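You operate a simulated robot arm through the tools that you are given. There is no shell and no other tool. Be economical: measure what you need, move in short steps, check, and stop when the job is done.

You run a simulated robot arm. Do the job below in one go: nothing can be reset, and whatever is moved stays where it is left.

Task
Put a white dot on the housing's rim and pack it in kit tray T2.
Fine: use the white pen of the vacuum kit and put it back in its well; housing in the HOUSING pocket, the blue cap from the white table in the CAP pocket.
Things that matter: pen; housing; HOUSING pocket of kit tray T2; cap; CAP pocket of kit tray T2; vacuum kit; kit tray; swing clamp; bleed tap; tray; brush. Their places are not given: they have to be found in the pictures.

The check looks at the end state, three seconds after you hand in, the way a careful person would. Anything else that was tipped, shoved, dropped, spilled or broken makes it a failure. Lids that push on must go on centred and level and be pressed home; caps that screw on are set level and turned clockwise until they are tight.

Robot
A 6-joint arm with a two-finger parallel gripper, fixed in place. Base frame: the origin is at the foot of the arm, x ahead of it, y to its left, z up. Readings come in mm, degrees, newtons and seconds.
Its first joint turns from -66.0 to 66.0 degrees. Payload 2.45 kg.
Tool frame: the origin (TCP) lies between the finger pads and is the grasp point; the fingertips stand 24 mm ahead of it; z points along the fingers, y is the line along which they close. The gripper opens to 68 mm. The fingers are 17 mm wide and 10 mm thick; the gripper's body (40 by 70 mm) begins 41 mm behind the TCP.
Orientation is that of the tool frame in the base frame, as a unit quaternion [x, y, z, w]. With the fingers straight down and closing along the base's y, the tool's x points along the base's -x, its y along +y and its z along -z.

Tools
- The arm moves only by the tool drive_tool. Its argument "targets" is text: rows parted by semicolons, each of 6 numbers parted by spaces: the shift along the tool's x, y, z in mm, then the turn, a rotation vector about the tool's x, y, z in degrees. In form: tx ty tz ax ay az; .... A call has 1 to 12 rows; each row shifts and turns the commanded pose from where the row before left it, along the tool's axes as they then stand. "fingers" is the opening, from 0 (shut) to 1 (fully open), set as the call begins (left out, the last holds). A row lasts 0.2 s, in which the tool goes at most 50 mm and 8.6 degrees; a call with a longer step from one row to the next is refused whole, and so is a gripper value outside its range. A pose out of reach is approached as far as the arm can. The call stops where the force on the tool passes 40 N (or 10 N more than at its start, if that is more) or the arm is blocked; 0.2 s more then pass. Each finger travels about 108 mm/s and halts on what it meets, pressing with about 38 N; the grip force reading is that of the motor and also rises with nothing between the fingers. The clock runs only during rows and for 0.2 s after the last one: add rows that do not move to give the fingers time. It gives the time, the measured TCP pose, the force on the tool (base axes), the opening and the grip force at its end, in the units of the frame above (readings bear some noise).
- Cameras (640 x 400 px; columns grow to the right, rows downward): "scene" is fixed at [173.4, 439.6, 1439.1]; the picture's right is [-0.54, -0.84, 0.00], its down [-0.68, 0.43, -0.59] and it looks along [0.50, -0.32, -0.80] (base axes); focal length 214 px, centre (320, 200). "wrist" rides on the gripper at [84, 11, -75] in the tool frame; the picture's right is [-0.13, 0.99, 0.00], its down [-0.60, -0.08, -0.79] and it looks along [-0.79, -0.10, 0.61] (tool axes); focal length 251 px, centre (320, 200).
- grab_frame(camera): a new picture of that camera. It takes no simulated time.
- pixel_to_xyz(camera, pixels): for up to 12 pixels [column, row] of the newest picture of that camera ("zoom" is the newest enlarged one), the place [x, y, z] in the base frame of the surface seen there, good to about 2 mm. It takes no simulated time.
- enlarge(camera, box): a new picture of the part [left, top, right, bottom] of that camera's present view, enlarged. It takes no simulated time.
- finish_job(): hands the job in; it is judged then, once.

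Keep the steps short. Do not move on a guess: measure, check each grasp and each placing, and mend mistakes. In all there are 80 turns and 38 pictures (those below and enlarged ones count). Leave the gripper open and the arm clear of the work at the hand-in unless told otherwise, and finish with a single line.

The tools are called after ">>>" as a command line: name --argument value ..., lists and objects as JSON in quotes. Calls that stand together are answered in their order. drive_tool: Moves the arm, as the interface text tells. Its arguments: {"type":"object","properties":{"targets":{"type":"string"},"fingers":{"type":"number"}},"required":["targets"]} The other tools are called the same way: grab_frame (camera) takes a picture; pixel_to_xyz (camera, pixels) gives the place of the surface under pixels of a picture; enlarge (camera, box) takes an enlarged picture of a part of a camera's view; finish_job () hands the job in.

At the start:

```text
clock: 0.0
ee_pos: [373.5, 266.0, 1387.4]
orientation: [-0.001, 1.0, 0.0, 0.0]
contact_force: [-0.2, 0.7, 0.4]
opening: 67.8
grip_force: 0.1
```

scene: 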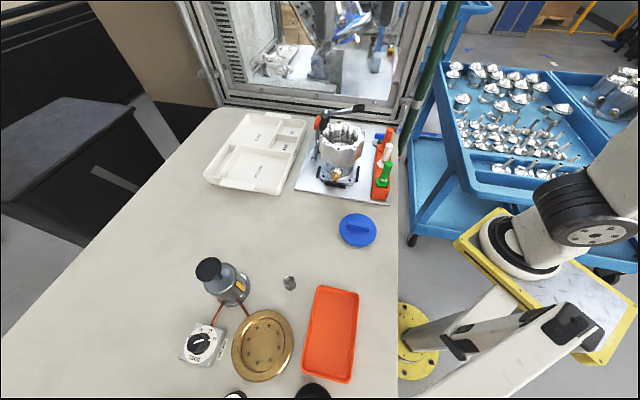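
wrist: 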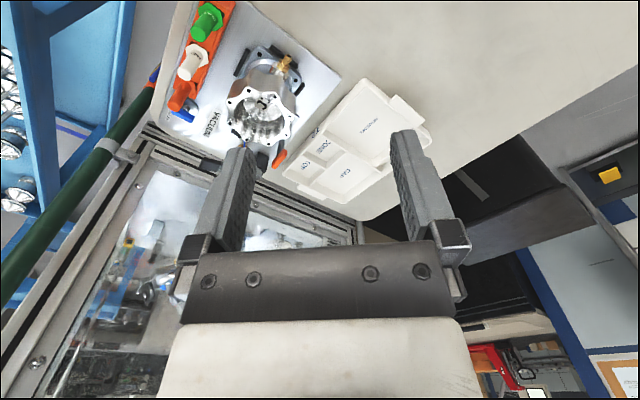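

I start by enlarging the upper part of the scene: the vacuum kit with the housing and pens around (345,155), and the tray around (255,150).

>>> enlarge --camera "scene" --box '[290, 90, 410, 210]'

>>> enlarge --camera "wrist" --box '[140, 0, 440, 190]'

>>> pixel_to_xyz --camera "scene" --pixels '[[345, 150], [385, 155], [358, 229], [250, 150], [285, 130], [270, 220], [205, 270], [290, 283], [330, 330], [263, 345], [380, 180], [350, 108]]'

```text
3.33 times, centred on (350, 150) of scene
```

zoom: 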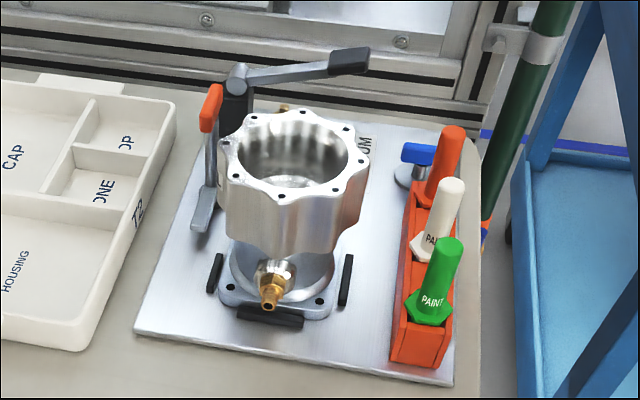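

```text
2.11 times, centred on (290, 95) of wrist
```

zoom: 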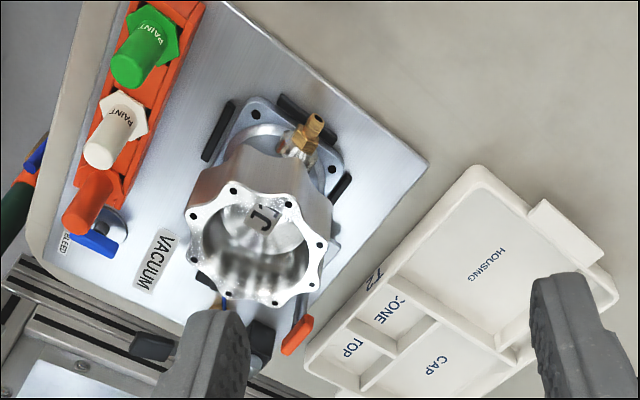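

```text
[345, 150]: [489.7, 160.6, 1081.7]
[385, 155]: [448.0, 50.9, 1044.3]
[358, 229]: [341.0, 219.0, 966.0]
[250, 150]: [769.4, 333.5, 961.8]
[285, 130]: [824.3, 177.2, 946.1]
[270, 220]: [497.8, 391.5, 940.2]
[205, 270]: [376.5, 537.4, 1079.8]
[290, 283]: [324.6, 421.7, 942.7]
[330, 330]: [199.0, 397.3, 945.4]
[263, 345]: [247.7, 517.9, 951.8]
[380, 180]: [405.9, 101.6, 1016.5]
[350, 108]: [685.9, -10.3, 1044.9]
```

The newest zoom is the wrist one. I measure the rim holes, pens, tap, clamp and tray pockets in it.

>>> pixel_to_xyz --camera "zoom" --pixels '[[234, 190], [320, 243], [302, 288], [225, 293], [194, 258], [288, 204], [265, 213], [115, 155], [133, 68], [82, 215], [96, 242], [298, 335]]'

>>> pixel_to_xyz --camera "zoom" --pixels '[[310, 125], [345, 150], [215, 130], [335, 170], [485, 265], [430, 365], [480, 175], [600, 270], [365, 275], [150, 345], [390, 90], [565, 230]]'

>>> enlarge --camera "scene" --box '[170, 190, 410, 400]'

```text
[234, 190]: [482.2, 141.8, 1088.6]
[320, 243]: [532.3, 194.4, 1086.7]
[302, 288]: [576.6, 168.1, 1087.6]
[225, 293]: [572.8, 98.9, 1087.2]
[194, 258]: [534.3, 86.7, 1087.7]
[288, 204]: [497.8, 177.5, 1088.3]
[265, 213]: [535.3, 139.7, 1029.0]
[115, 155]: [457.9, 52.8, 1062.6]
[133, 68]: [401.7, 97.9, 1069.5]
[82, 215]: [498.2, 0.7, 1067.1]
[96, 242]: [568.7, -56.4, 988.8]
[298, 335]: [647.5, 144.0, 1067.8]
```

```text
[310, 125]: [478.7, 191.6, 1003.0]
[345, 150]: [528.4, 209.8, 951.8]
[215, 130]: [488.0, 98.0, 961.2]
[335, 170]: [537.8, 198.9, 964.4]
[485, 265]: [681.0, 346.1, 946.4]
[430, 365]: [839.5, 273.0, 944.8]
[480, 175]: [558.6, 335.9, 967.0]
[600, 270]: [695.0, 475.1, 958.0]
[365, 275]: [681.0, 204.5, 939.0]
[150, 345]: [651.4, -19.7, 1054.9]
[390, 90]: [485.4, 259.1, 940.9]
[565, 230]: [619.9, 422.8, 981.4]
```

```text
1.90 times, centred on (290, 295) of scene
```

zoom: 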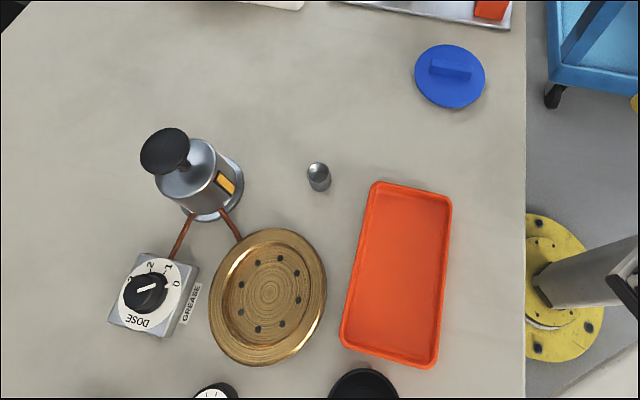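

The housing's rim is at z≈1088, centred near (528,141), and the white pen's top is near (458,53,1063). For a closer look at the clamp, pens and tap, I bring the tool nearer in free air.

>>> drive_tool --targets "11 -32 30 0 0 0;11 -32 30 0 0 0;11 -32 30 0 0 0;11 -32 30 0 0 0" --fingers 1

>>> grab_frame --camera "wrist"

```text
clock: 1.0
ee_pos: [342.3, 144.2, 1263.9]
orientation: [-0.001, 1.0, 0.0, 0.0]
contact_force: [-0.4, 0.1, 0.4]
opening: 68.0
grip_force: 0.1
out of reach, approached as far as the arm can: row 4
```

```text
32 pictures are left
```

wrist: 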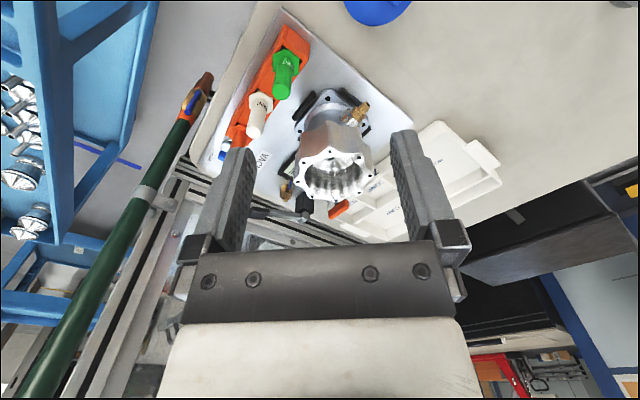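

The inner reach limit is near radius 370 here. I enlarge the kit from this view and measure the pen and tap.

>>> enlarge --camera "wrist" --box '[210, 20, 410, 240]'

```text
1.82 times, centred on (310, 130) of wrist
```

zoom: 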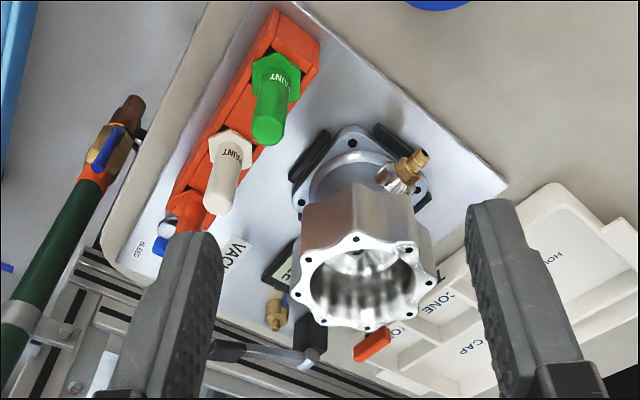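

I measure points on the pen, its collar, its neighbours and the rim wall in this zoom.

>>> pixel_to_xyz --camera "zoom" --pixels '[[219, 204], [224, 195], [229, 178], [235, 150], [219, 150], [250, 155], [267, 132], [273, 80], [186, 215], [163, 247], [296, 22], [300, 60]]'

>>> pixel_to_xyz --camera "zoom" --pixels '[[356, 239], [318, 250], [303, 268], [408, 250], [425, 283], [356, 245], [356, 233], [400, 318], [326, 318], [365, 327], [375, 345], [305, 360]]'

>>> enlarge --camera "scene" --box '[310, 100, 400, 150]'

```text
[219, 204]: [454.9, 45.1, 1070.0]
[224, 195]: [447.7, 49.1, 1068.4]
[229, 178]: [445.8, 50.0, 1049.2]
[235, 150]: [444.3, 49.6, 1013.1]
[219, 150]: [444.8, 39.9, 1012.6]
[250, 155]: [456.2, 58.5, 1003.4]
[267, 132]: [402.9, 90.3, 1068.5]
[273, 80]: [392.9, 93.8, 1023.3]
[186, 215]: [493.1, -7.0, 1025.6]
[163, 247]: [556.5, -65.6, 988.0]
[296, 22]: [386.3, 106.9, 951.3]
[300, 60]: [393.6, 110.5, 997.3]
```

```text
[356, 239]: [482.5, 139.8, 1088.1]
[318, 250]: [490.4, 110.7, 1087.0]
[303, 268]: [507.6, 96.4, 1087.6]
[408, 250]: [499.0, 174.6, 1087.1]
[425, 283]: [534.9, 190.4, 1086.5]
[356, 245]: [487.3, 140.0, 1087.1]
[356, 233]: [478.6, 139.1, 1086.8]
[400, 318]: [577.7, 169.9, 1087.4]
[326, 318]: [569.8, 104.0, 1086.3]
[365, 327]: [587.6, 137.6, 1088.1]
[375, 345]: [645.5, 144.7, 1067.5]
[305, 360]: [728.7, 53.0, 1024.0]
```

```text
7.11 times, centred on (355, 125) of scene
```

zoom: 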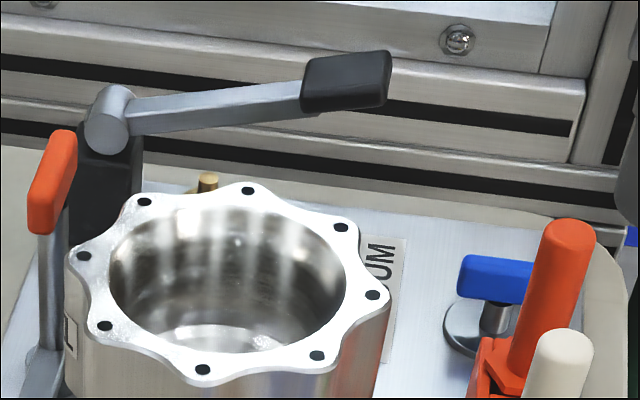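

The swing clamp's arm already points away from the housing, toward the rear right. The bleed tap has its blue handle near zoom (495,280). I refine the white pen axis from this zoom and read the tap's and clamp's places.

>>> pixel_to_xyz --camera "zoom" --pixels '[[565, 342], [545, 350], [585, 348], [565, 390], [535, 390], [590, 390], [470, 272], [520, 285], [460, 330], [345, 80], [110, 110], [55, 160]]'

>>> enlarge --camera "scene" --box '[355, 120, 400, 205]'

```text
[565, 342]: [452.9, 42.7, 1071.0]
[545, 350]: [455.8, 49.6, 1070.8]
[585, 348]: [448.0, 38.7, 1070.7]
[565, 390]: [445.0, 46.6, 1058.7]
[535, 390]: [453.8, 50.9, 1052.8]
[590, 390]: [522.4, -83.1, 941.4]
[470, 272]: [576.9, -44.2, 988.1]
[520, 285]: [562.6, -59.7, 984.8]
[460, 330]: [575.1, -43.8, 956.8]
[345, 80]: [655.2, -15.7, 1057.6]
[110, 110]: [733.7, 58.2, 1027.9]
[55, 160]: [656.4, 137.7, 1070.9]
```

```text
4.71 times, centred on (378, 162) of scene
```

zoom: 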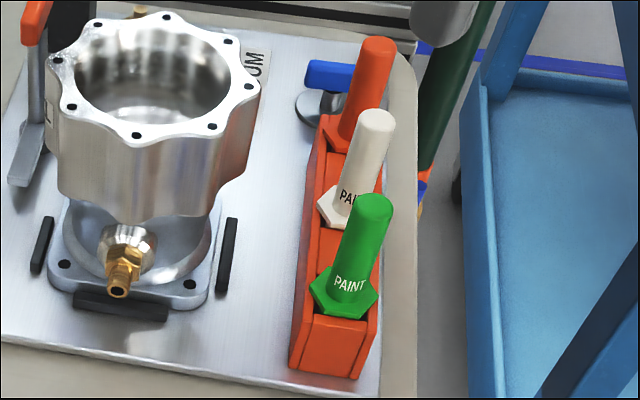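

The white pen's axis is at about (452.5, 44), with its top at 1071 and collar at 1013. I move above it with the fingers open.

>>> drive_tool --targets "-27 -25 25 0 0 0;-27 -25 25 0 0 0;-27 -25 25 0 0 0;-27 -25 25 0 0 0;0 0 0 0 0 0" --fingers 1

```text
clock: 2.2
ee_pos: [450.6, 45.0, 1166.4]
orientation: [0.0, 1.0, 0.0, 0.0]
contact_force: [0.4, 0.3, -0.2]
opening: 67.7
grip_force: 0.1
```

The tool is at (450.6,45.0,1166). I lower to z≈1052, with the fingertips at 1028, above the collar.

>>> drive_tool --targets "-2 -1 29 0 0 0;0 0 29 0 0 0;0 0 28 0 0 0;0 0 28 0 0 0;0 0 0 0 0 0"

>>> grab_frame --camera "wrist"

```text
clock: 3.4
ee_pos: [454.7, 45.9, 1050.1]
orientation: [0.0, 1.0, 0.0, 0.001]
contact_force: [0.1, -0.1, -0.7]
opening: 68.1
grip_force: 0.0
```

```text
28 pictures are left
```

wrist: 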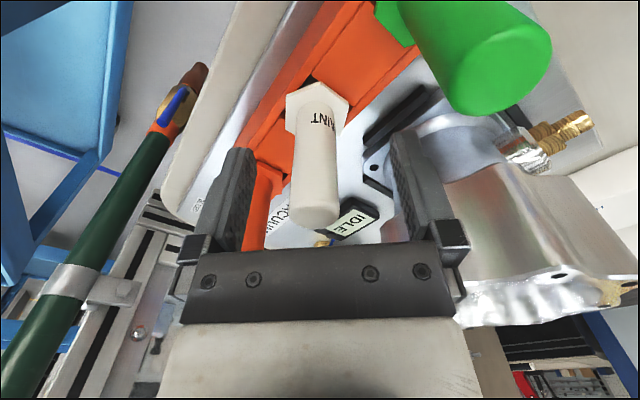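

The pen stands between the fingers. A small sign on the plate reads "IDLE". I close the gripper.

>>> drive_tool --targets "0 0 0 0 0 0;0 0 0 0 0 0;0 0 0 0 0 0" --fingers 0

>>> enlarge --camera "wrist" --box '[240, 160, 400, 260]'

```text
clock: 4.2
ee_pos: [455.0, 44.7, 1051.0]
orientation: [0.0, 1.0, -0.001, 0.0]
contact_force: [0.6, -0.6, 1.0]
opening: 19.4
grip_force: 36.7
```

```text
4.00 times, centred on (320, 210) of wrist
```

zoom: 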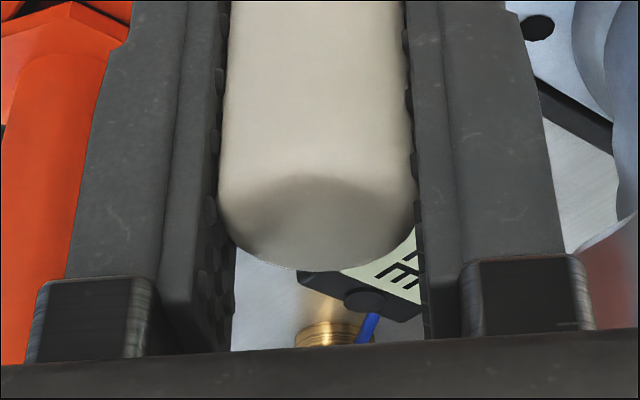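

The pen is gripped at 19.4 mm, with the tool at (455.0,44.7,1051.0). I lift it straight up.

>>> drive_tool --targets "0 0 -15 0 0 0;0 0 -25 0 0 0;0 0 -25 0 0 0;0 0 -25 0 0 0;0 0 -25 0 0 0;0 0 -25 0 0 0;0 0 0 0 0 0"

>>> enlarge --camera "scene" --box '[330, 80, 430, 190]'

>>> grab_frame --camera "wrist"

```text
clock: 5.8
ee_pos: [452.7, 46.5, 1192.7]
orientation: [0.0, 1.0, 0.0, 0.0]
contact_force: [-0.1, 1.1, -0.1]
opening: 19.3
grip_force: 37.0
```

```text
3.64 times, centred on (380, 135) of scene
```

zoom: 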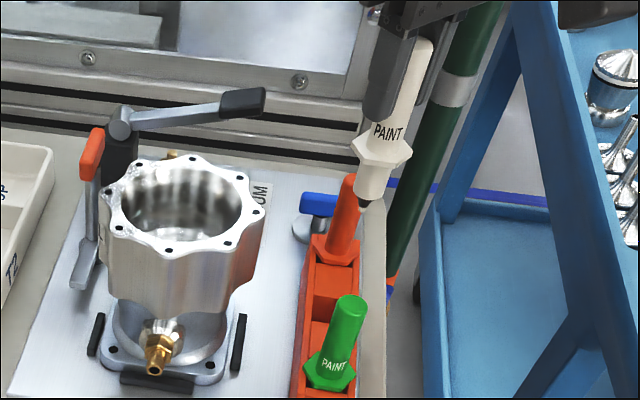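

```text
25 pictures are left
```

wrist: 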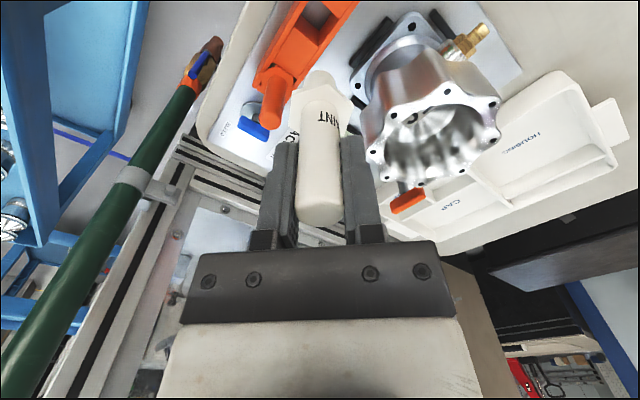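

The pen is out and its dark nib shows at zoom (364,208). I measure the nib and the rim.

>>> pixel_to_xyz --camera "zoom" --pixels '[[364, 206], [365, 209], [363, 203], [370, 190], [380, 150], [168, 250], [215, 250], [242, 213], [230, 232], [247, 205], [225, 238], [242, 180]]'

```text
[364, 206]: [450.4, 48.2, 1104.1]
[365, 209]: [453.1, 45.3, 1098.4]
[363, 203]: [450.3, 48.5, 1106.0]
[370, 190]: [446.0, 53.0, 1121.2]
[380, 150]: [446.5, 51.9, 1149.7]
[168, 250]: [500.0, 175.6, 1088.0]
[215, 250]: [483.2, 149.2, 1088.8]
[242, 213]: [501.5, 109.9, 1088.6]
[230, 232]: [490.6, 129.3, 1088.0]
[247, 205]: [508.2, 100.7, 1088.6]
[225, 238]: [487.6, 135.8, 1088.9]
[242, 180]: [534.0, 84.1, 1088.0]
```

The nib is about 94.5 mm below the TCP, close under it. I enlarge the rim in the wrist view to choose a flat spot clear of holes and edges.

>>> enlarge --camera "wrist" --box '[360, 75, 510, 190]'

```text
3.48 times, centred on (435, 132) of wrist
```

zoom: 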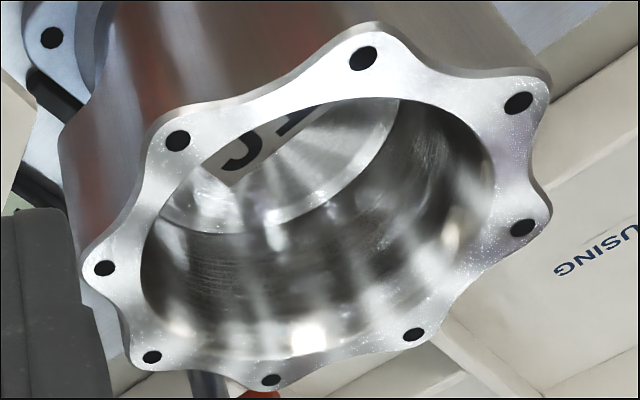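

I measure the band between holes (177,140) and (363,58), and two spots beside them.

>>> pixel_to_xyz --camera "zoom" --pixels '[[177, 140], [363, 58], [518, 102], [105, 268], [522, 228], [413, 335], [270, 378], [152, 357], [262, 95], [272, 120], [320, 92], [222, 122]]'

```text
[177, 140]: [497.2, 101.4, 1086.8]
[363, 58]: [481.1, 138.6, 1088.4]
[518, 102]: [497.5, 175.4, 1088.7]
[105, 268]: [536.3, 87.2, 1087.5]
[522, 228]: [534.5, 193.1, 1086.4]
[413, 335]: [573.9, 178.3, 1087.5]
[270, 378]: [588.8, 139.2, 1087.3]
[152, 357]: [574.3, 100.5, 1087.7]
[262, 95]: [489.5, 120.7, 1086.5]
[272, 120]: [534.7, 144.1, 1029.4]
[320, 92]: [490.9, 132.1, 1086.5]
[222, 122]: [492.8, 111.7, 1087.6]
```

The rim's centre is about (535,139.5), with the holes at radius 53. I choose (490,126), mid-band between two holes, and raise slightly to move over it.

>>> drive_tool --targets "0 0 -8 0 0 0;-13 27 0 0 0 0;-13 27 0 0 0 0;-11 26 0 0 0 0;0 0 0 0 0 0"

>>> enlarge --camera "scene" --box '[320, 80, 400, 170]'

```text
clock: 7.0
ee_pos: [491.7, 128.1, 1200.8]
orientation: [0.0, 1.0, 0.0, 0.0]
contact_force: [-0.2, -0.6, -0.2]
opening: 19.5
grip_force: 37.3
```

```text
4.44 times, centred on (360, 125) of scene
```

zoom: 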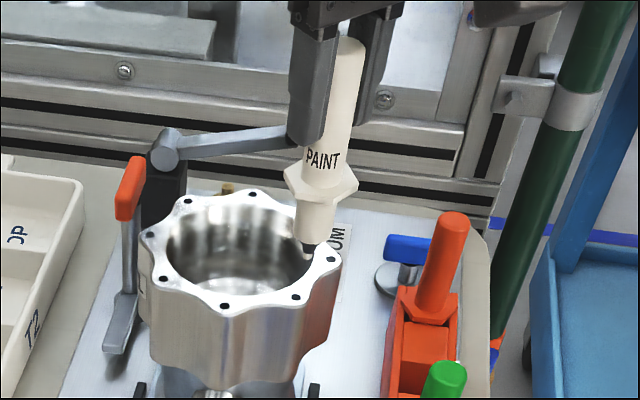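

>>> pixel_to_xyz --camera "zoom" --pixels '[[309, 257], [308, 254], [309, 259], [308, 250], [295, 297], [331, 258], [275, 292], [270, 285]]'

```text
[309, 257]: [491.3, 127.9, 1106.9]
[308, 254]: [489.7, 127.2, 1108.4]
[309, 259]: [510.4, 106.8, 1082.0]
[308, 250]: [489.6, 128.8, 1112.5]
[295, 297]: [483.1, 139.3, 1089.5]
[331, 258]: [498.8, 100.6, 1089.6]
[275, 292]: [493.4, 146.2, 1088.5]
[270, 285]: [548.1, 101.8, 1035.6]
```

The nib is at (490.5,127.8,1106) and the rim at 1088. I go down 14 mm with a small y trim, then check.

>>> drive_tool --targets "1 -1.5 7 0 0 0;0 0 7 0 0 0;0 0 0 0 0 0"

>>> drive_tool --targets "0 0 1 0 0 0;0 0 1 0 0 0;0 0 0 0 0 0"

```text
clock: 7.8
ee_pos: [489.9, 124.3, 1186.5]
orientation: [0.0, 1.0, 0.0, 0.0]
contact_force: [0.6, -0.1, 0.3]
opening: 19.4
grip_force: 37.2
```

```text
clock: 8.6
ee_pos: [489.4, 124.3, 1186.4]
orientation: [0.001, 1.0, 0.001, 0.002]
contact_force: [-4.1, -0.2, 14.5]
opening: 19.5
grip_force: 37.3
```

It has touched down with about 14 N. I lift straight up and look.

>>> drive_tool --targets "0 0 -5 0 0 0;0 0 -20 0 0 0;0 0 0 0 0 0"

>>> enlarge --camera "scene" --box '[325, 110, 375, 165]'

```text
clock: 9.4
ee_pos: [489.8, 125.8, 1208.9]
orientation: [-0.001, 1.0, 0.0, 0.001]
contact_force: [0.7, 0.2, 0.1]
opening: 19.4
grip_force: 37.3
```

```text
7.27 times, centred on (350, 138) of scene
```

zoom: 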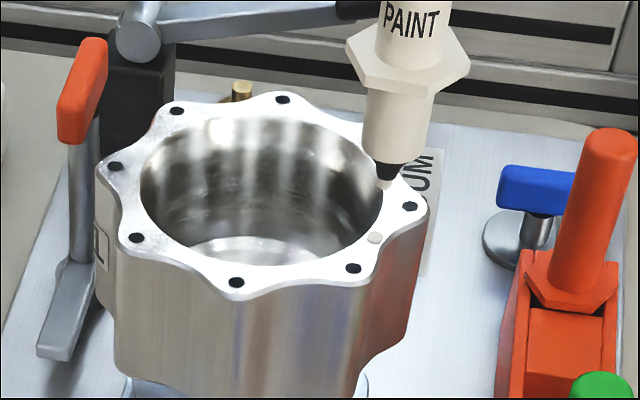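

A white dot sits on the rim at zoom (375,238). I carry the pen back over its well.

>>> drive_tool --targets "12 -27 0 0 0 0;12 -27 0 0 0 0;11.5 -26 0 0 0 0;0 0 0 0 0 0"

>>> drive_tool --targets "0 0 0 0 0 0"

>>> enlarge --camera "wrist" --box '[230, 0, 370, 230]'

```text
clock: 10.4
ee_pos: [454.0, 44.2, 1210.2]
orientation: [0.0, 1.0, 0.0, 0.0]
contact_force: [0.9, 0.2, -0.2]
opening: 19.0
grip_force: 36.9
```

```text
clock: 10.8
ee_pos: [454.4, 44.6, 1210.0]
orientation: [0.0, 1.0, 0.0, 0.0]
contact_force: [1.1, -0.5, -0.6]
opening: 19.5
grip_force: 37.0
```

```text
1.74 times, centred on (300, 115) of wrist
```

zoom: 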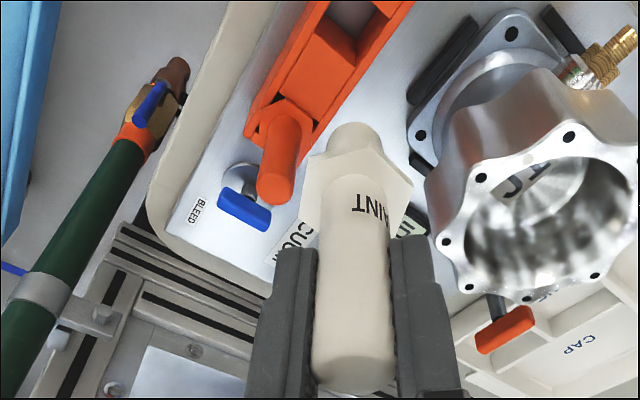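

I lower the pen along the same axis toward z≈1051, with the force limit as guard.

>>> drive_tool --targets "-0.4 0.8 30 0 0 0;0 0 30 0 0 0;0 0 30 0 0 0;0 0 20 0 0 0;0 0 20 0 0 0;0 0 15 0 0 0;0 0 8 0 0 0;0 0 0 0 0 0"

>>> drive_tool --targets "0 0 2 0 0 0;0 0 1.5 0 0 0;0 0 0 0 0 0"

```text
clock: 12.6
ee_pos: [452.0, 44.8, 1056.1]
orientation: [0.001, 1.0, 0.0, 0.001]
contact_force: [-0.6, 0.1, -0.6]
opening: 19.4
grip_force: 36.9
```

```text
clock: 13.4
ee_pos: [453.1, 44.0, 1051.4]
orientation: [0.0, 1.0, 0.0, 0.001]
contact_force: [0.2, 0.1, 0.0]
opening: 19.4
grip_force: 36.7
```

There is no contact yet. I go on gently until it seats.

>>> drive_tool --targets "0 0 1 0 0 0;0 0 0.7 0 0 0;0 0 0 0 0 0"

>>> enlarge --camera "scene" --box '[360, 125, 410, 205]'

```text
clock: 14.2
ee_pos: [454.1, 45.1, 1050.2]
orientation: [0.0, 1.0, 0.001, 0.0]
contact_force: [-0.5, -0.1, 0.0]
opening: 19.2
grip_force: 36.7
```

```text
5.00 times, centred on (385, 165) of scene
```

zoom: 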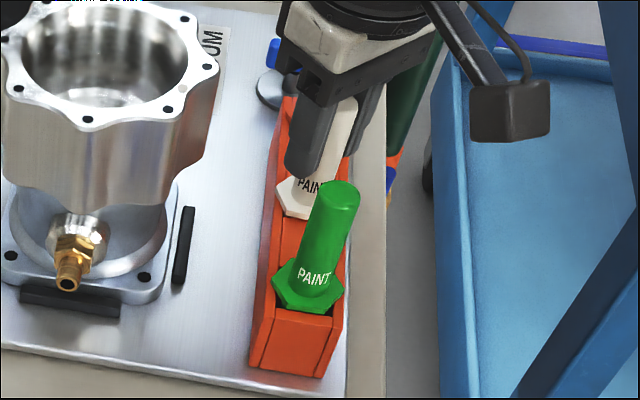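

The collar sits at the block. I lower a little more to feel the seat.

>>> drive_tool --targets "0 0 1 0 0 0;0 0 1 0 0 0;0 0 0 0 0 0"

```text
clock: 15.0
ee_pos: [454.1, 45.3, 1050.3]
orientation: [0.0, 1.0, 0.0, 0.001]
contact_force: [-6.2, -1.9, 25.3]
opening: 19.5
grip_force: 36.9
```

It is seated, with 25 N upward. I ease up slightly and open.

>>> drive_tool --targets "0 0 -1 0 0 0"

>>> drive_tool --targets "0 0 0 0 0 0;0 0 0 0 0 0;0 0 0 0 0 0" --fingers 1

>>> drive_tool --targets "0 0 -30 0 0 0;0 0 -30 0 0 0;0 0 -30 0 0 0;0 0 -30 0 0 0;0 0 0 0 0 0"

>>> enlarge --camera "wrist" --box '[180, 0, 500, 240]'

```text
clock: 15.4
ee_pos: [453.8, 44.5, 1051.6]
orientation: [0.0, 1.0, 0.0, 0.001]
contact_force: [1.7, 0.0, 9.7]
opening: 19.2
grip_force: 36.9
```

```text
clock: 16.2
ee_pos: [454.0, 45.3, 1051.2]
orientation: [0.0, 1.0, -0.001, 0.0]
contact_force: [-0.6, -1.0, -0.5]
opening: 68.0
grip_force: 0.0
```

```text
clock: 17.4
ee_pos: [454.2, 43.6, 1169.2]
orientation: [0.0, 1.0, -0.001, 0.0]
contact_force: [0.2, 1.1, 0.3]
opening: 68.2
grip_force: 0.0
```

```text
1.67 times, centred on (340, 120) of wrist
```

zoom: 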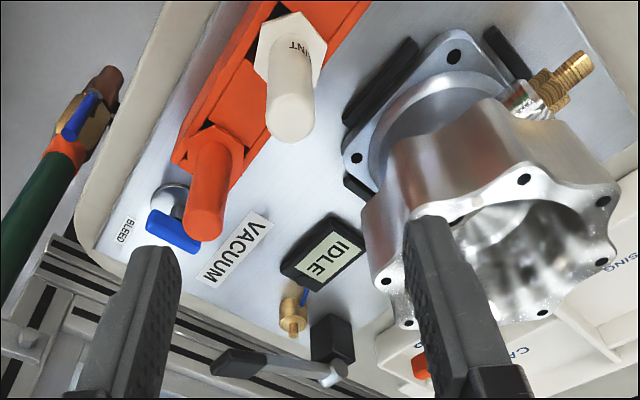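

The pen is back in its well, and the sign reads IDLE. Next I check whether the clamp or its orange lever holds the housing.

>>> enlarge --camera "scene" --box '[305, 100, 350, 185]'

>>> pixel_to_xyz --camera "scene" --pixels '[[314, 159], [316, 150], [318, 140], [321, 124], [315, 155], [328, 108], [330, 118], [332, 175], [318, 162], [352, 180], [333, 168], [366, 178]]'

```text
4.71 times, centred on (328, 142) of scene
```

zoom: 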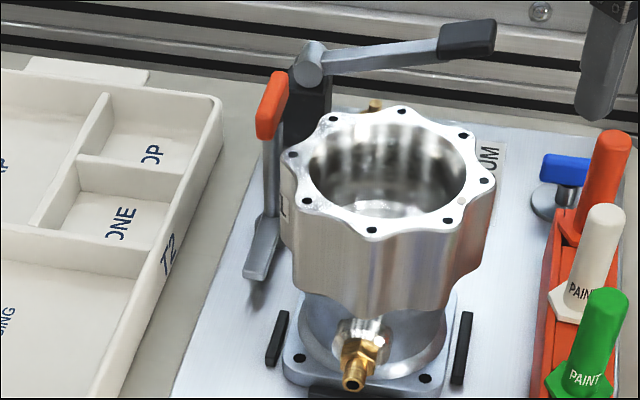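

```text
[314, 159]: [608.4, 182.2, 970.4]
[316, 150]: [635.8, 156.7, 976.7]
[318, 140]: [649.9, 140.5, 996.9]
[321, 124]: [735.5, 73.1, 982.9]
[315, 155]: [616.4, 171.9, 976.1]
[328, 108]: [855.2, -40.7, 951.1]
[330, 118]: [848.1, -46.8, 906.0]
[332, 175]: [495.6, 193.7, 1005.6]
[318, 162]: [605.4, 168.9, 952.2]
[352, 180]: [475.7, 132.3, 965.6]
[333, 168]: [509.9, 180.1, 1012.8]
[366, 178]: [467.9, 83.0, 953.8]
```

I see a grey plate running from about (640,150) to (606,182) at z≈973, carrying the orange handle. I move the wrist camera beside the housing to see whether it touches the flange.

>>> drive_tool --targets "0 0 -35 0 0 0;-18 41 0 0 0 0;-18 41 0 0 0 0;-18 41 0 0 0 0;-18 41 0 0 0 0;-18 41 0 0 0 0;0 0 0 0 0 0"

>>> grab_frame --camera "wrist"

```text
clock: 19.0
ee_pos: [544.8, 249.6, 1205.6]
orientation: [0.0, 1.0, 0.0, 0.0]
contact_force: [-0.1, -0.3, 0.9]
opening: 67.9
grip_force: 0.1
```

```text
17 pictures are left
```

wrist: 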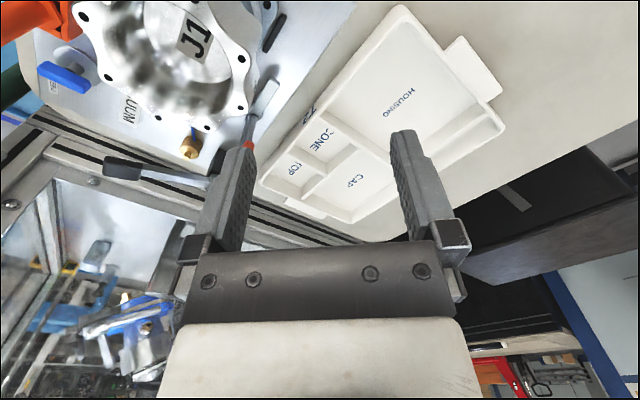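

I enlarge this view for the plate and the tray.

>>> enlarge --camera "wrist" --box '[220, 0, 520, 190]'

>>> pixel_to_xyz --camera "zoom" --pixels '[[345, 30], [240, 225], [512, 243], [420, 285], [390, 180], [590, 265], [310, 240], [245, 330], [370, 100], [500, 170], [355, 340], [420, 40]]'

```text
2.11 times, centred on (370, 95) of wrist
```

zoom: 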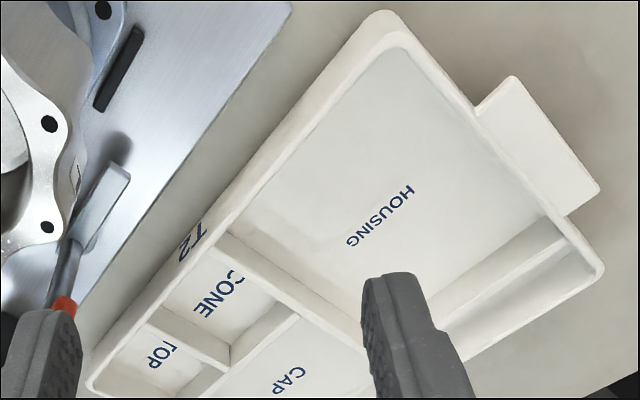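

```text
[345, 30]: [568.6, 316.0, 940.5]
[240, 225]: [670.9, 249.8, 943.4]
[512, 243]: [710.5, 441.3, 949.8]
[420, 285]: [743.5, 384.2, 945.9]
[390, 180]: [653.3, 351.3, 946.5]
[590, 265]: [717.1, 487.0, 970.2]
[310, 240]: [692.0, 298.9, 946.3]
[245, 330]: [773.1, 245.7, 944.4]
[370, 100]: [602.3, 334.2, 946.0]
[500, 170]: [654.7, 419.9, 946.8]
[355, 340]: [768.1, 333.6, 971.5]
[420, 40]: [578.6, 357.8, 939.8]
```

The plate stands clear of the flange, so the clamp is open. I enlarge the kit tray from the scene camera to get the pocket corners.

>>> enlarge --camera "scene" --box '[200, 105, 312, 200]'

```text
4.21 times, centred on (256, 152) of scene
```

zoom: 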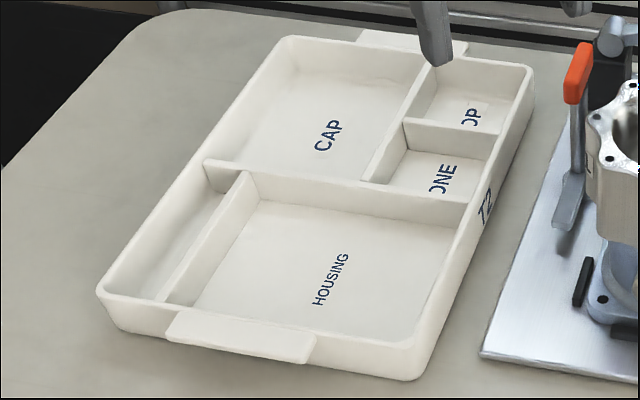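

>>> pixel_to_xyz --camera "zoom" --pixels '[[258, 202], [453, 230], [413, 338], [192, 305], [298, 72], [415, 92], [365, 178], [222, 158], [411, 343], [465, 203], [290, 42], [425, 70]]'

>>> pixel_to_xyz --camera "zoom" --pixels '[[105, 293], [417, 365], [530, 70], [248, 175], [205, 165], [330, 265], [330, 130], [240, 355], [605, 85], [632, 84], [605, 300], [633, 240]]'

```text
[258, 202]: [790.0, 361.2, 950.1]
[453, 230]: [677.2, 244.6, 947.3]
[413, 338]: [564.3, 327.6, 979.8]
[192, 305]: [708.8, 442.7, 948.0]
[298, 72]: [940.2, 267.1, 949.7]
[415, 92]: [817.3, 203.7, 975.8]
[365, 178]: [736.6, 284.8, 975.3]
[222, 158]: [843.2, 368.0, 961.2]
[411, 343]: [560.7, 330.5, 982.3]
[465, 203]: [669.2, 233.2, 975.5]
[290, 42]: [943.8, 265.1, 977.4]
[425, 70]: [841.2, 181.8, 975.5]
```

```text
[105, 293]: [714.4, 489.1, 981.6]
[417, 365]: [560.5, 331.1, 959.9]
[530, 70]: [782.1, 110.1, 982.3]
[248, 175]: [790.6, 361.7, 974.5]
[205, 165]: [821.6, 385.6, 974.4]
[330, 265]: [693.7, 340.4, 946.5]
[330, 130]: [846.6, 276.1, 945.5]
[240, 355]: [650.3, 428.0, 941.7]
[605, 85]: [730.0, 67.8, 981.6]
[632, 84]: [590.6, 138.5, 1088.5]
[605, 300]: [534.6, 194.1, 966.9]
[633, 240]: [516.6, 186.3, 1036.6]
```

The HOUSING pocket's floor corners are about (790,361), (677,245), (596,328) and (709,443). It is 162 × 115 mm, turned 45°, with its centre at (693,344). The fitting points along the pocket's short side, so I mean to turn the housing 90°, and I test that wrist turn first in free air.

>>> drive_tool --targets "0 0 0 0 0 8.18;0 0 0 0 0 8.18;0 0 0 0 0 8.18;0 0 0 0 0 8.18;0 0 0 0 0 8.18;0 0 0 0 0 8.18;0 0 0 0 0 8.18;0 0 0 0 0 8.18;0 0 0 0 0 8.18;0 0 0 0 0 8.18;0 0 0 0 0 8.2"

>>> grab_frame --camera "wrist"

```text
clock: 21.4
ee_pos: [544.5, 250.5, 1205.1]
orientation: [0.708, 0.706, 0.0, 0.0]
contact_force: [0.0, 0.4, 0.8]
opening: 67.9
grip_force: 0.1
```

```text
14 pictures are left
```

wrist: 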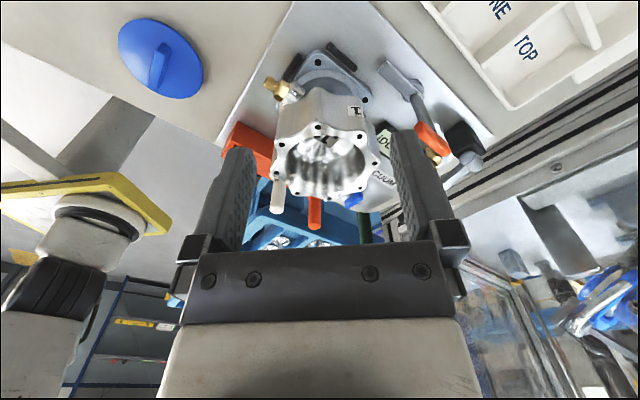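

The 90° turn works. I turn back and go above the wall lobe at the -y side, whose hole is at (535.5,87). That spot is away from the dot.

>>> drive_tool --targets "0 0 0 0 0 -8.18;0 0 0 0 0 -8.18;0 0 0 0 0 -8.18;0 0 0 0 0 -8.18;0 0 0 0 0 -8.18;0 0 0 0 0 -8.18;0 0 0 0 0 -8.18;0 0 0 0 0 -8.18;0 0 0 0 0 -8.18;0 0 0 0 0 -8.18;0 0 0 0 0 -8.2"

>>> drive_tool --targets "2 -40 0 0 0 0;2 -40 0 0 0 0;2 -41 0 0 0 0;3 -41 0 0 0 0;0 0 15 0 0 0;0 0 15 0 0 0;0 0 0 0 0 0"

>>> enlarge --camera "wrist" --box '[210, 60, 430, 240]'

```text
clock: 23.8
ee_pos: [544.1, 249.2, 1205.5]
orientation: [-0.002, 1.0, 0.0, 0.0]
contact_force: [-0.1, 0.3, 0.3]
opening: 68.2
grip_force: 0.0
```

```text
clock: 25.4
ee_pos: [535.9, 88.3, 1175.4]
orientation: [0.001, 1.0, 0.0, 0.0]
contact_force: [-0.1, -0.5, -0.2]
opening: 68.0
grip_force: 0.1
```

```text
2.22 times, centred on (320, 150) of wrist
```

zoom: 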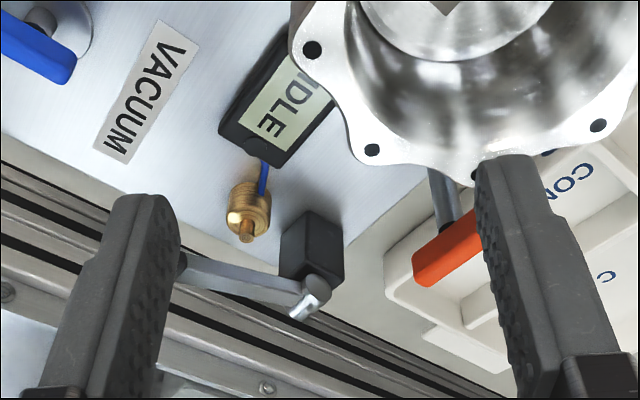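

The wall lies between the fingers. I lower 113 mm in guarded steps.

>>> drive_tool --targets "0 0 25 0 0 0;0 0 25 0 0 0;0 0 25 0 0 0;0 0 20 0 0 0;0 0 10 0 0 0;0 0 8 0 0 0;0 0 0 0 0 0"

>>> enlarge --camera "scene" --box '[310, 100, 390, 190]'

```text
clock: 27.0
ee_pos: [535.2, 88.7, 1061.1]
orientation: [0.0, 1.0, 0.0, -0.001]
contact_force: [0.4, 0.8, -0.2]
opening: 68.0
grip_force: 0.1
```

```text
4.44 times, centred on (350, 145) of scene
```

zoom: 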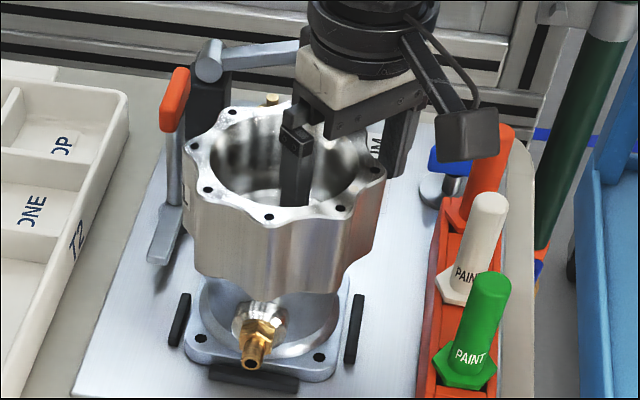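

One finger is inside the bore and one outside. I close the gripper.

>>> drive_tool --targets "0 0 0 0 0 0;0 0 0 0 0 0;0 0 0 0 0 0" --fingers 0

>>> drive_tool --targets "0 0 -3 0 0 0;0 0 -3 0 0 0;0 0 0 0 0 0"

```text
clock: 27.8
ee_pos: [536.4, 89.0, 1061.4]
orientation: [-0.001, 1.0, 0.002, 0.0]
contact_force: [-0.1, 7.8, 0.2]
opening: 19.6
grip_force: 37.0
```

```text
clock: 28.6
ee_pos: [534.2, 87.5, 1067.0]
orientation: [0.0, 1.0, 0.0, -0.001]
contact_force: [-3.3, 0.4, -11.2]
opening: 19.4
grip_force: 37.8
```

The load is 11 N, so the housing is free with no vacuum hold. I lift it 65 mm more.

>>> drive_tool --targets "0 0 -10 0 0 0;0 0 -12 0 0 0;0 0 -15 0 0 0;0 0 -15 0 0 0;0 0 -15 0 0 0;0 0 -8 0 0 0;0 0 0 0 0 0"

>>> enlarge --camera "scene" --box '[300, 80, 400, 190]'

```text
clock: 30.2
ee_pos: [535.6, 87.7, 1143.4]
orientation: [0.0, 1.0, 0.001, 0.0]
contact_force: [0.4, -0.5, -7.6]
opening: 19.2
grip_force: 37.1
```

```text
3.64 times, centred on (350, 135) of scene
```

zoom: 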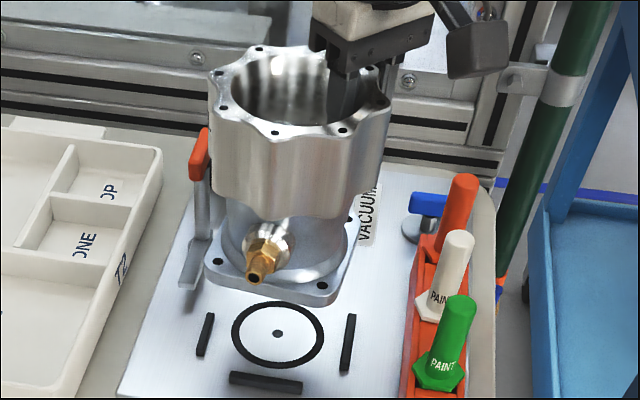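

The housing is held level. I measure the flange and fitting in this view.

>>> pixel_to_xyz --camera "zoom" --pixels '[[322, 284], [220, 263], [325, 302], [206, 268], [253, 279], [262, 262], [258, 284], [343, 130], [274, 132], [352, 217], [205, 285], [227, 97]]'

```text
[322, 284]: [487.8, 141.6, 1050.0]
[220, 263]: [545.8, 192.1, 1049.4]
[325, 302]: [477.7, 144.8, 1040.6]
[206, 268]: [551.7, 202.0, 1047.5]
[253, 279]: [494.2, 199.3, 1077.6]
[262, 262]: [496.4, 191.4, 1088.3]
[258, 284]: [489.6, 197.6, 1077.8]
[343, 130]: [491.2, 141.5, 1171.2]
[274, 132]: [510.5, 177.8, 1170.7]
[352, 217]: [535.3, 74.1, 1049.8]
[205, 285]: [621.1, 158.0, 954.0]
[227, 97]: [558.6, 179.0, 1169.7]
```

The housing turned about 4° clockwise in the grip. Its centre is now near (542,138), the flange bottom near z 1035 and the fitting end at radius 78. I move it in +y, clear of the clamp handle and above the tray walls.

>>> drive_tool --targets "0 12 0 0 0 0;0 20 0 0 0 0;0 25 0 0 0 0;0 25 0 0 0 0;0 25 0 0 0 0;0 25 0 0 0 0;0 25 0 0 0 0;0 20 0 0 0 0;0 15 0 0 0 0;0 8 0 0 0 0;0 0 0 0 0 0"

>>> drive_tool --targets "0 0 0 0 0 5;0 0 0 0 0 8;0 0 0 0 0 8;0 0 0 0 0 8.5;0 0 0 0 0 8.5;0 0 0 0 0 8.5;0 0 0 0 0 8.5;0 0 0 0 0 8.5;0 0 0 0 0 8.5;0 0 0 0 0 8;0 0 0 0 0 6;0 0 0 0 0 0"

```text
clock: 32.6
ee_pos: [534.7, 288.1, 1142.6]
orientation: [0.0, 1.0, 0.0, 0.0]
contact_force: [-0.1, 0.3, -8.7]
opening: 18.8
grip_force: 36.4
```

```text
clock: 35.2
ee_pos: [534.2, 287.7, 1143.1]
orientation: [0.683, 0.731, 0.0, 0.0]
contact_force: [-0.8, -1.0, -9.0]
opening: 18.9
grip_force: 37.1
```

The turn is done. I shift over the pocket toward TCP (639.4,344).

>>> drive_tool --targets "6 12 0 0 0 0;9 20 0 0 0 0;9 22 0 0 0 0;9 22 0 0 0 0;9 20 0 0 0 0;6.5 12.7 0 0 0 0;0 0 0 0 0 0"

>>> enlarge --camera "scene" --box '[200, 80, 330, 200]'

```text
clock: 36.8
ee_pos: [639.6, 345.0, 1142.1]
orientation: [0.682, 0.731, -0.001, 0.0]
contact_force: [-0.1, -0.3, -8.6]
opening: 19.0
grip_force: 36.7
```

```text
3.33 times, centred on (265, 140) of scene
```

zoom: 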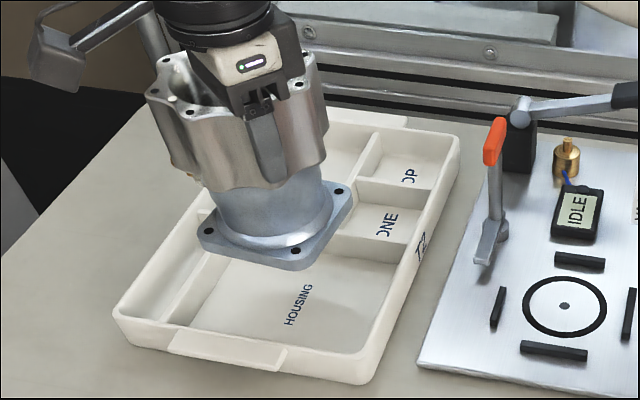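

Housing hangs over the pocket. I measure its flange holes to find the centre and angle.

>>> pixel_to_xyz --camera "zoom" --pixels '[[209, 231], [296, 251], [340, 191], [198, 236], [292, 268], [350, 185], [163, 100], [190, 141]]'

```text
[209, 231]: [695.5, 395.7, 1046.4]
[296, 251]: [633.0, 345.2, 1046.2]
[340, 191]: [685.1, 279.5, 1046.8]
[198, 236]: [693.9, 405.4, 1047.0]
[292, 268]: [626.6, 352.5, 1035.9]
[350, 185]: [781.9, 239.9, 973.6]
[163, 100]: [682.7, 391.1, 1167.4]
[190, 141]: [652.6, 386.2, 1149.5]
```

The flange is about 6° short of the pocket's 45°, with its centre at (690,338). I turn it back 6° and lower 55 mm, which keeps the bottom just above the walls' tops.

>>> drive_tool --targets "0 0 0 0 0 -3;0 0 0 0 0 -3;0 0 15 0 0 0;0 0 20 0 0 0;0 0 15 0 0 0;0 0 0 0 0 0"

>>> enlarge --camera "scene" --box '[210, 100, 310, 200]'

```text
clock: 38.2
ee_pos: [640.5, 343.7, 1093.1]
orientation: [0.643, 0.766, 0.001, 0.0]
contact_force: [0.2, 0.3, -8.2]
opening: 18.8
grip_force: 35.9
```

```text
4.00 times, centred on (260, 150) of scene
```

zoom: 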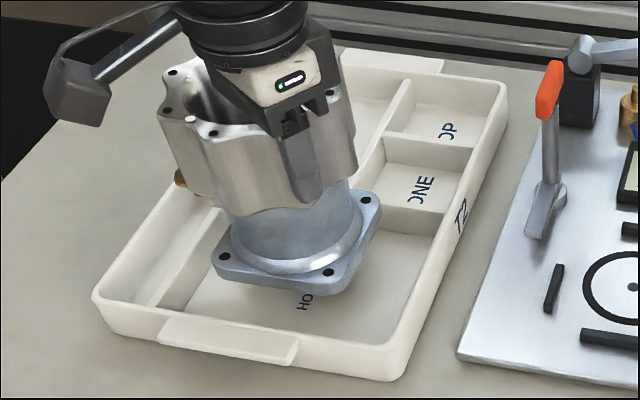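

>>> pixel_to_xyz --camera "zoom" --pixels '[[223, 257], [328, 272], [366, 200], [178, 178], [176, 183], [217, 262], [330, 292]]'

```text
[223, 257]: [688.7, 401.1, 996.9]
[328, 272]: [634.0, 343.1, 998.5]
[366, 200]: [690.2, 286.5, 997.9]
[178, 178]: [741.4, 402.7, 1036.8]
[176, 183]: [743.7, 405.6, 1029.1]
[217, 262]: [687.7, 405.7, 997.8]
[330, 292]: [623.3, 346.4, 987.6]
```

The angle is now about 45.7° with the centre at (689.5,344), inside the pocket with 7 mm or more all round. I lower into the pocket with a tiny trim.

>>> drive_tool --targets "-1.7 1.2 5 0 0 0;0 0 10 0 0 0;0 0 10 0 0 0;0 0 7 0 0 0;0 0 3 0 0 0;0 0 0 0 0 0"

>>> drive_tool --targets "0 0 1 0 0 0;0 0 1 0 0 0;0 0 0 0 0 0"

```text
clock: 39.6
ee_pos: [642.5, 343.3, 1057.5]
orientation: [0.643, 0.766, 0.0, 0.0]
contact_force: [-0.4, -0.7, -8.8]
opening: 18.8
grip_force: 36.8
```

```text
clock: 40.4
ee_pos: [642.2, 342.7, 1055.7]
orientation: [0.642, 0.766, 0.0, 0.0]
contact_force: [-0.3, 0.5, -8.7]
opening: 18.6
grip_force: 37.2
```

>>> drive_tool --targets "0 0 0.8 0 0 0;0 0 0.8 0 0 0;0 0 0 0 0 0"

>>> drive_tool --targets "0 0 0.8 0 0 0;0 0 0.8 0 0 0;0 0 0 0 0 0"

```text
clock: 41.2
ee_pos: [641.4, 342.9, 1054.5]
orientation: [0.643, 0.765, 0.001, 0.0]
contact_force: [-1.1, 0.4, -4.4]
opening: 18.6
grip_force: 37.3
```

```text
clock: 42.0
ee_pos: [641.7, 344.0, 1055.4]
orientation: [0.642, 0.766, 0.002, 0.001]
contact_force: [-1.9, 0.0, 11.6]
opening: 18.9
grip_force: 36.6
```

It rests on the pocket floor. I open and rise straight up.

>>> drive_tool --targets "0 0 -0.5 0 0 0;0 0 0 0 0 0;0 0 0 0 0 0" --fingers 1

>>> drive_tool --targets "0 0 -20 0 0 0;0 0 -30 0 0 0;0 0 -30 0 0 0;0 0 -30 0 0 0;0 0 -30 0 0 0;0 0 0 0 0 0"

>>> enlarge --camera "scene" --box '[200, 80, 330, 200]'

```text
clock: 42.8
ee_pos: [641.8, 342.2, 1054.3]
orientation: [0.643, 0.766, 0.0, 0.0]
contact_force: [-0.9, -0.6, 1.2]
opening: 68.0
grip_force: 0.0
```

```text
clock: 44.2
ee_pos: [637.8, 339.2, 1191.9]
orientation: [0.642, 0.766, -0.001, -0.001]
contact_force: [-0.8, -0.6, 0.0]
opening: 68.0
grip_force: 0.0
out of reach, approached as far as the arm can: row 5
```

```text
3.33 times, centred on (265, 140) of scene
```

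zoom: 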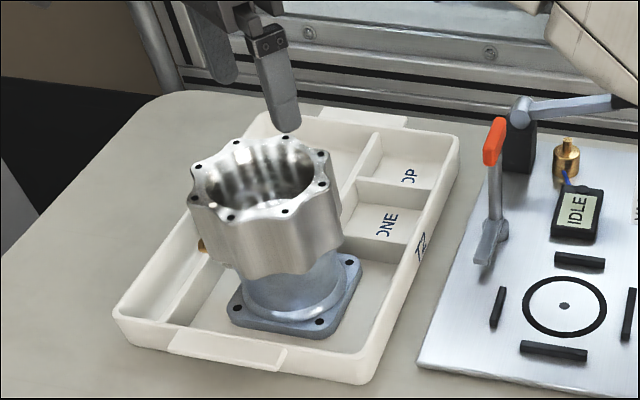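

The housing stands level in its pocket. The tool hit an outer reach limit there, near radius 721 at z 1192, so the CAP pocket may need care. I look closely at the blue cap before choosing a grip.

>>> enlarge --camera "scene" --box '[325, 200, 390, 260]'

```text
6.67 times, centred on (358, 230) of scene
```

zoom: 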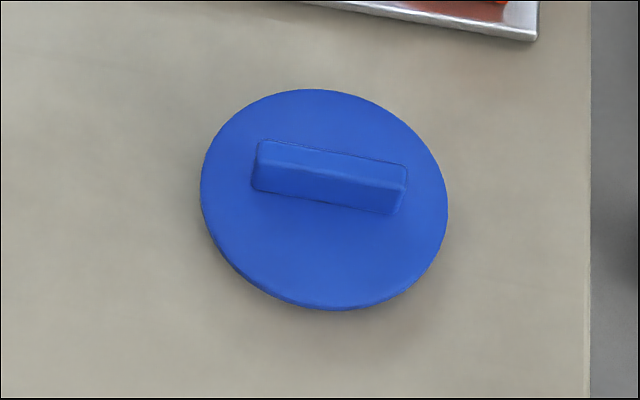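

>>> pixel_to_xyz --camera "zoom" --pixels '[[262, 146], [402, 168], [332, 160], [255, 188], [388, 212], [202, 190], [446, 200], [310, 92], [345, 306], [300, 245], [262, 160], [398, 185]]'

```text
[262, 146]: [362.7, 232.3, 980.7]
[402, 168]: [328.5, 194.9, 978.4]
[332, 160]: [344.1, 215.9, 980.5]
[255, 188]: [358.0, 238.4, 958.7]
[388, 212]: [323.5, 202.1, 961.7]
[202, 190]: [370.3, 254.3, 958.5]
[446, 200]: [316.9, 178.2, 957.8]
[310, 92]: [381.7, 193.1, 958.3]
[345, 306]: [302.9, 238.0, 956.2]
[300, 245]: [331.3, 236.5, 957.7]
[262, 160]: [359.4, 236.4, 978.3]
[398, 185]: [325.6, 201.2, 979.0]
```

The cap's centre is (343,216). Its handle runs along the 45° diagonal, from (361,234) to (327,198), with its top at z 980 and the disc at 958. I move away from the housing and turn the tool to yaw +45°, with the closing line across the handle, testing reach over the CAP pocket on the way.

>>> drive_tool --targets "-25 0 0 0 0 0;-25 0 0 0 0 0;-25 0 0 0 0 0;-20 0 0 0 0 0;0 0 0 0 0 -8.5;0 0 0 0 0 -8.5;0 0 0 0 0 -8.5;0 0 0 0 0 -8.5;0 0 0 0 0 -8.5;0 0 0 0 0 -8.5;0 0 0 0 0 -8.5;0 0 0 0 0 -8.5"

>>> drive_tool --targets "0 0 0 0 0 -8.5;0 0 0 0 0 -8.5;0 0 0 0 0 -8.5;0 0 0 0 0 -8.5;0 0 0 0 0 -8.5;0 0 0 0 0 -8.5;0 0 0 0 0 -6;0 0 0 0 0 0"

```text
clock: 46.8
ee_pos: [654.2, 245.9, 1191.8]
orientation: [0.103, 0.995, 0.0, -0.001]
contact_force: [-0.2, 0.3, 0.3]
opening: 67.9
grip_force: 0.1
out of reach, approached as far as the arm can: row 1
```

```text
clock: 48.6
ee_pos: [653.5, 246.1, 1191.4]
orientation: [-0.384, 0.923, 0.0, 0.0]
contact_force: [0.4, 0.0, -0.8]
opening: 68.1
grip_force: 0.0
```

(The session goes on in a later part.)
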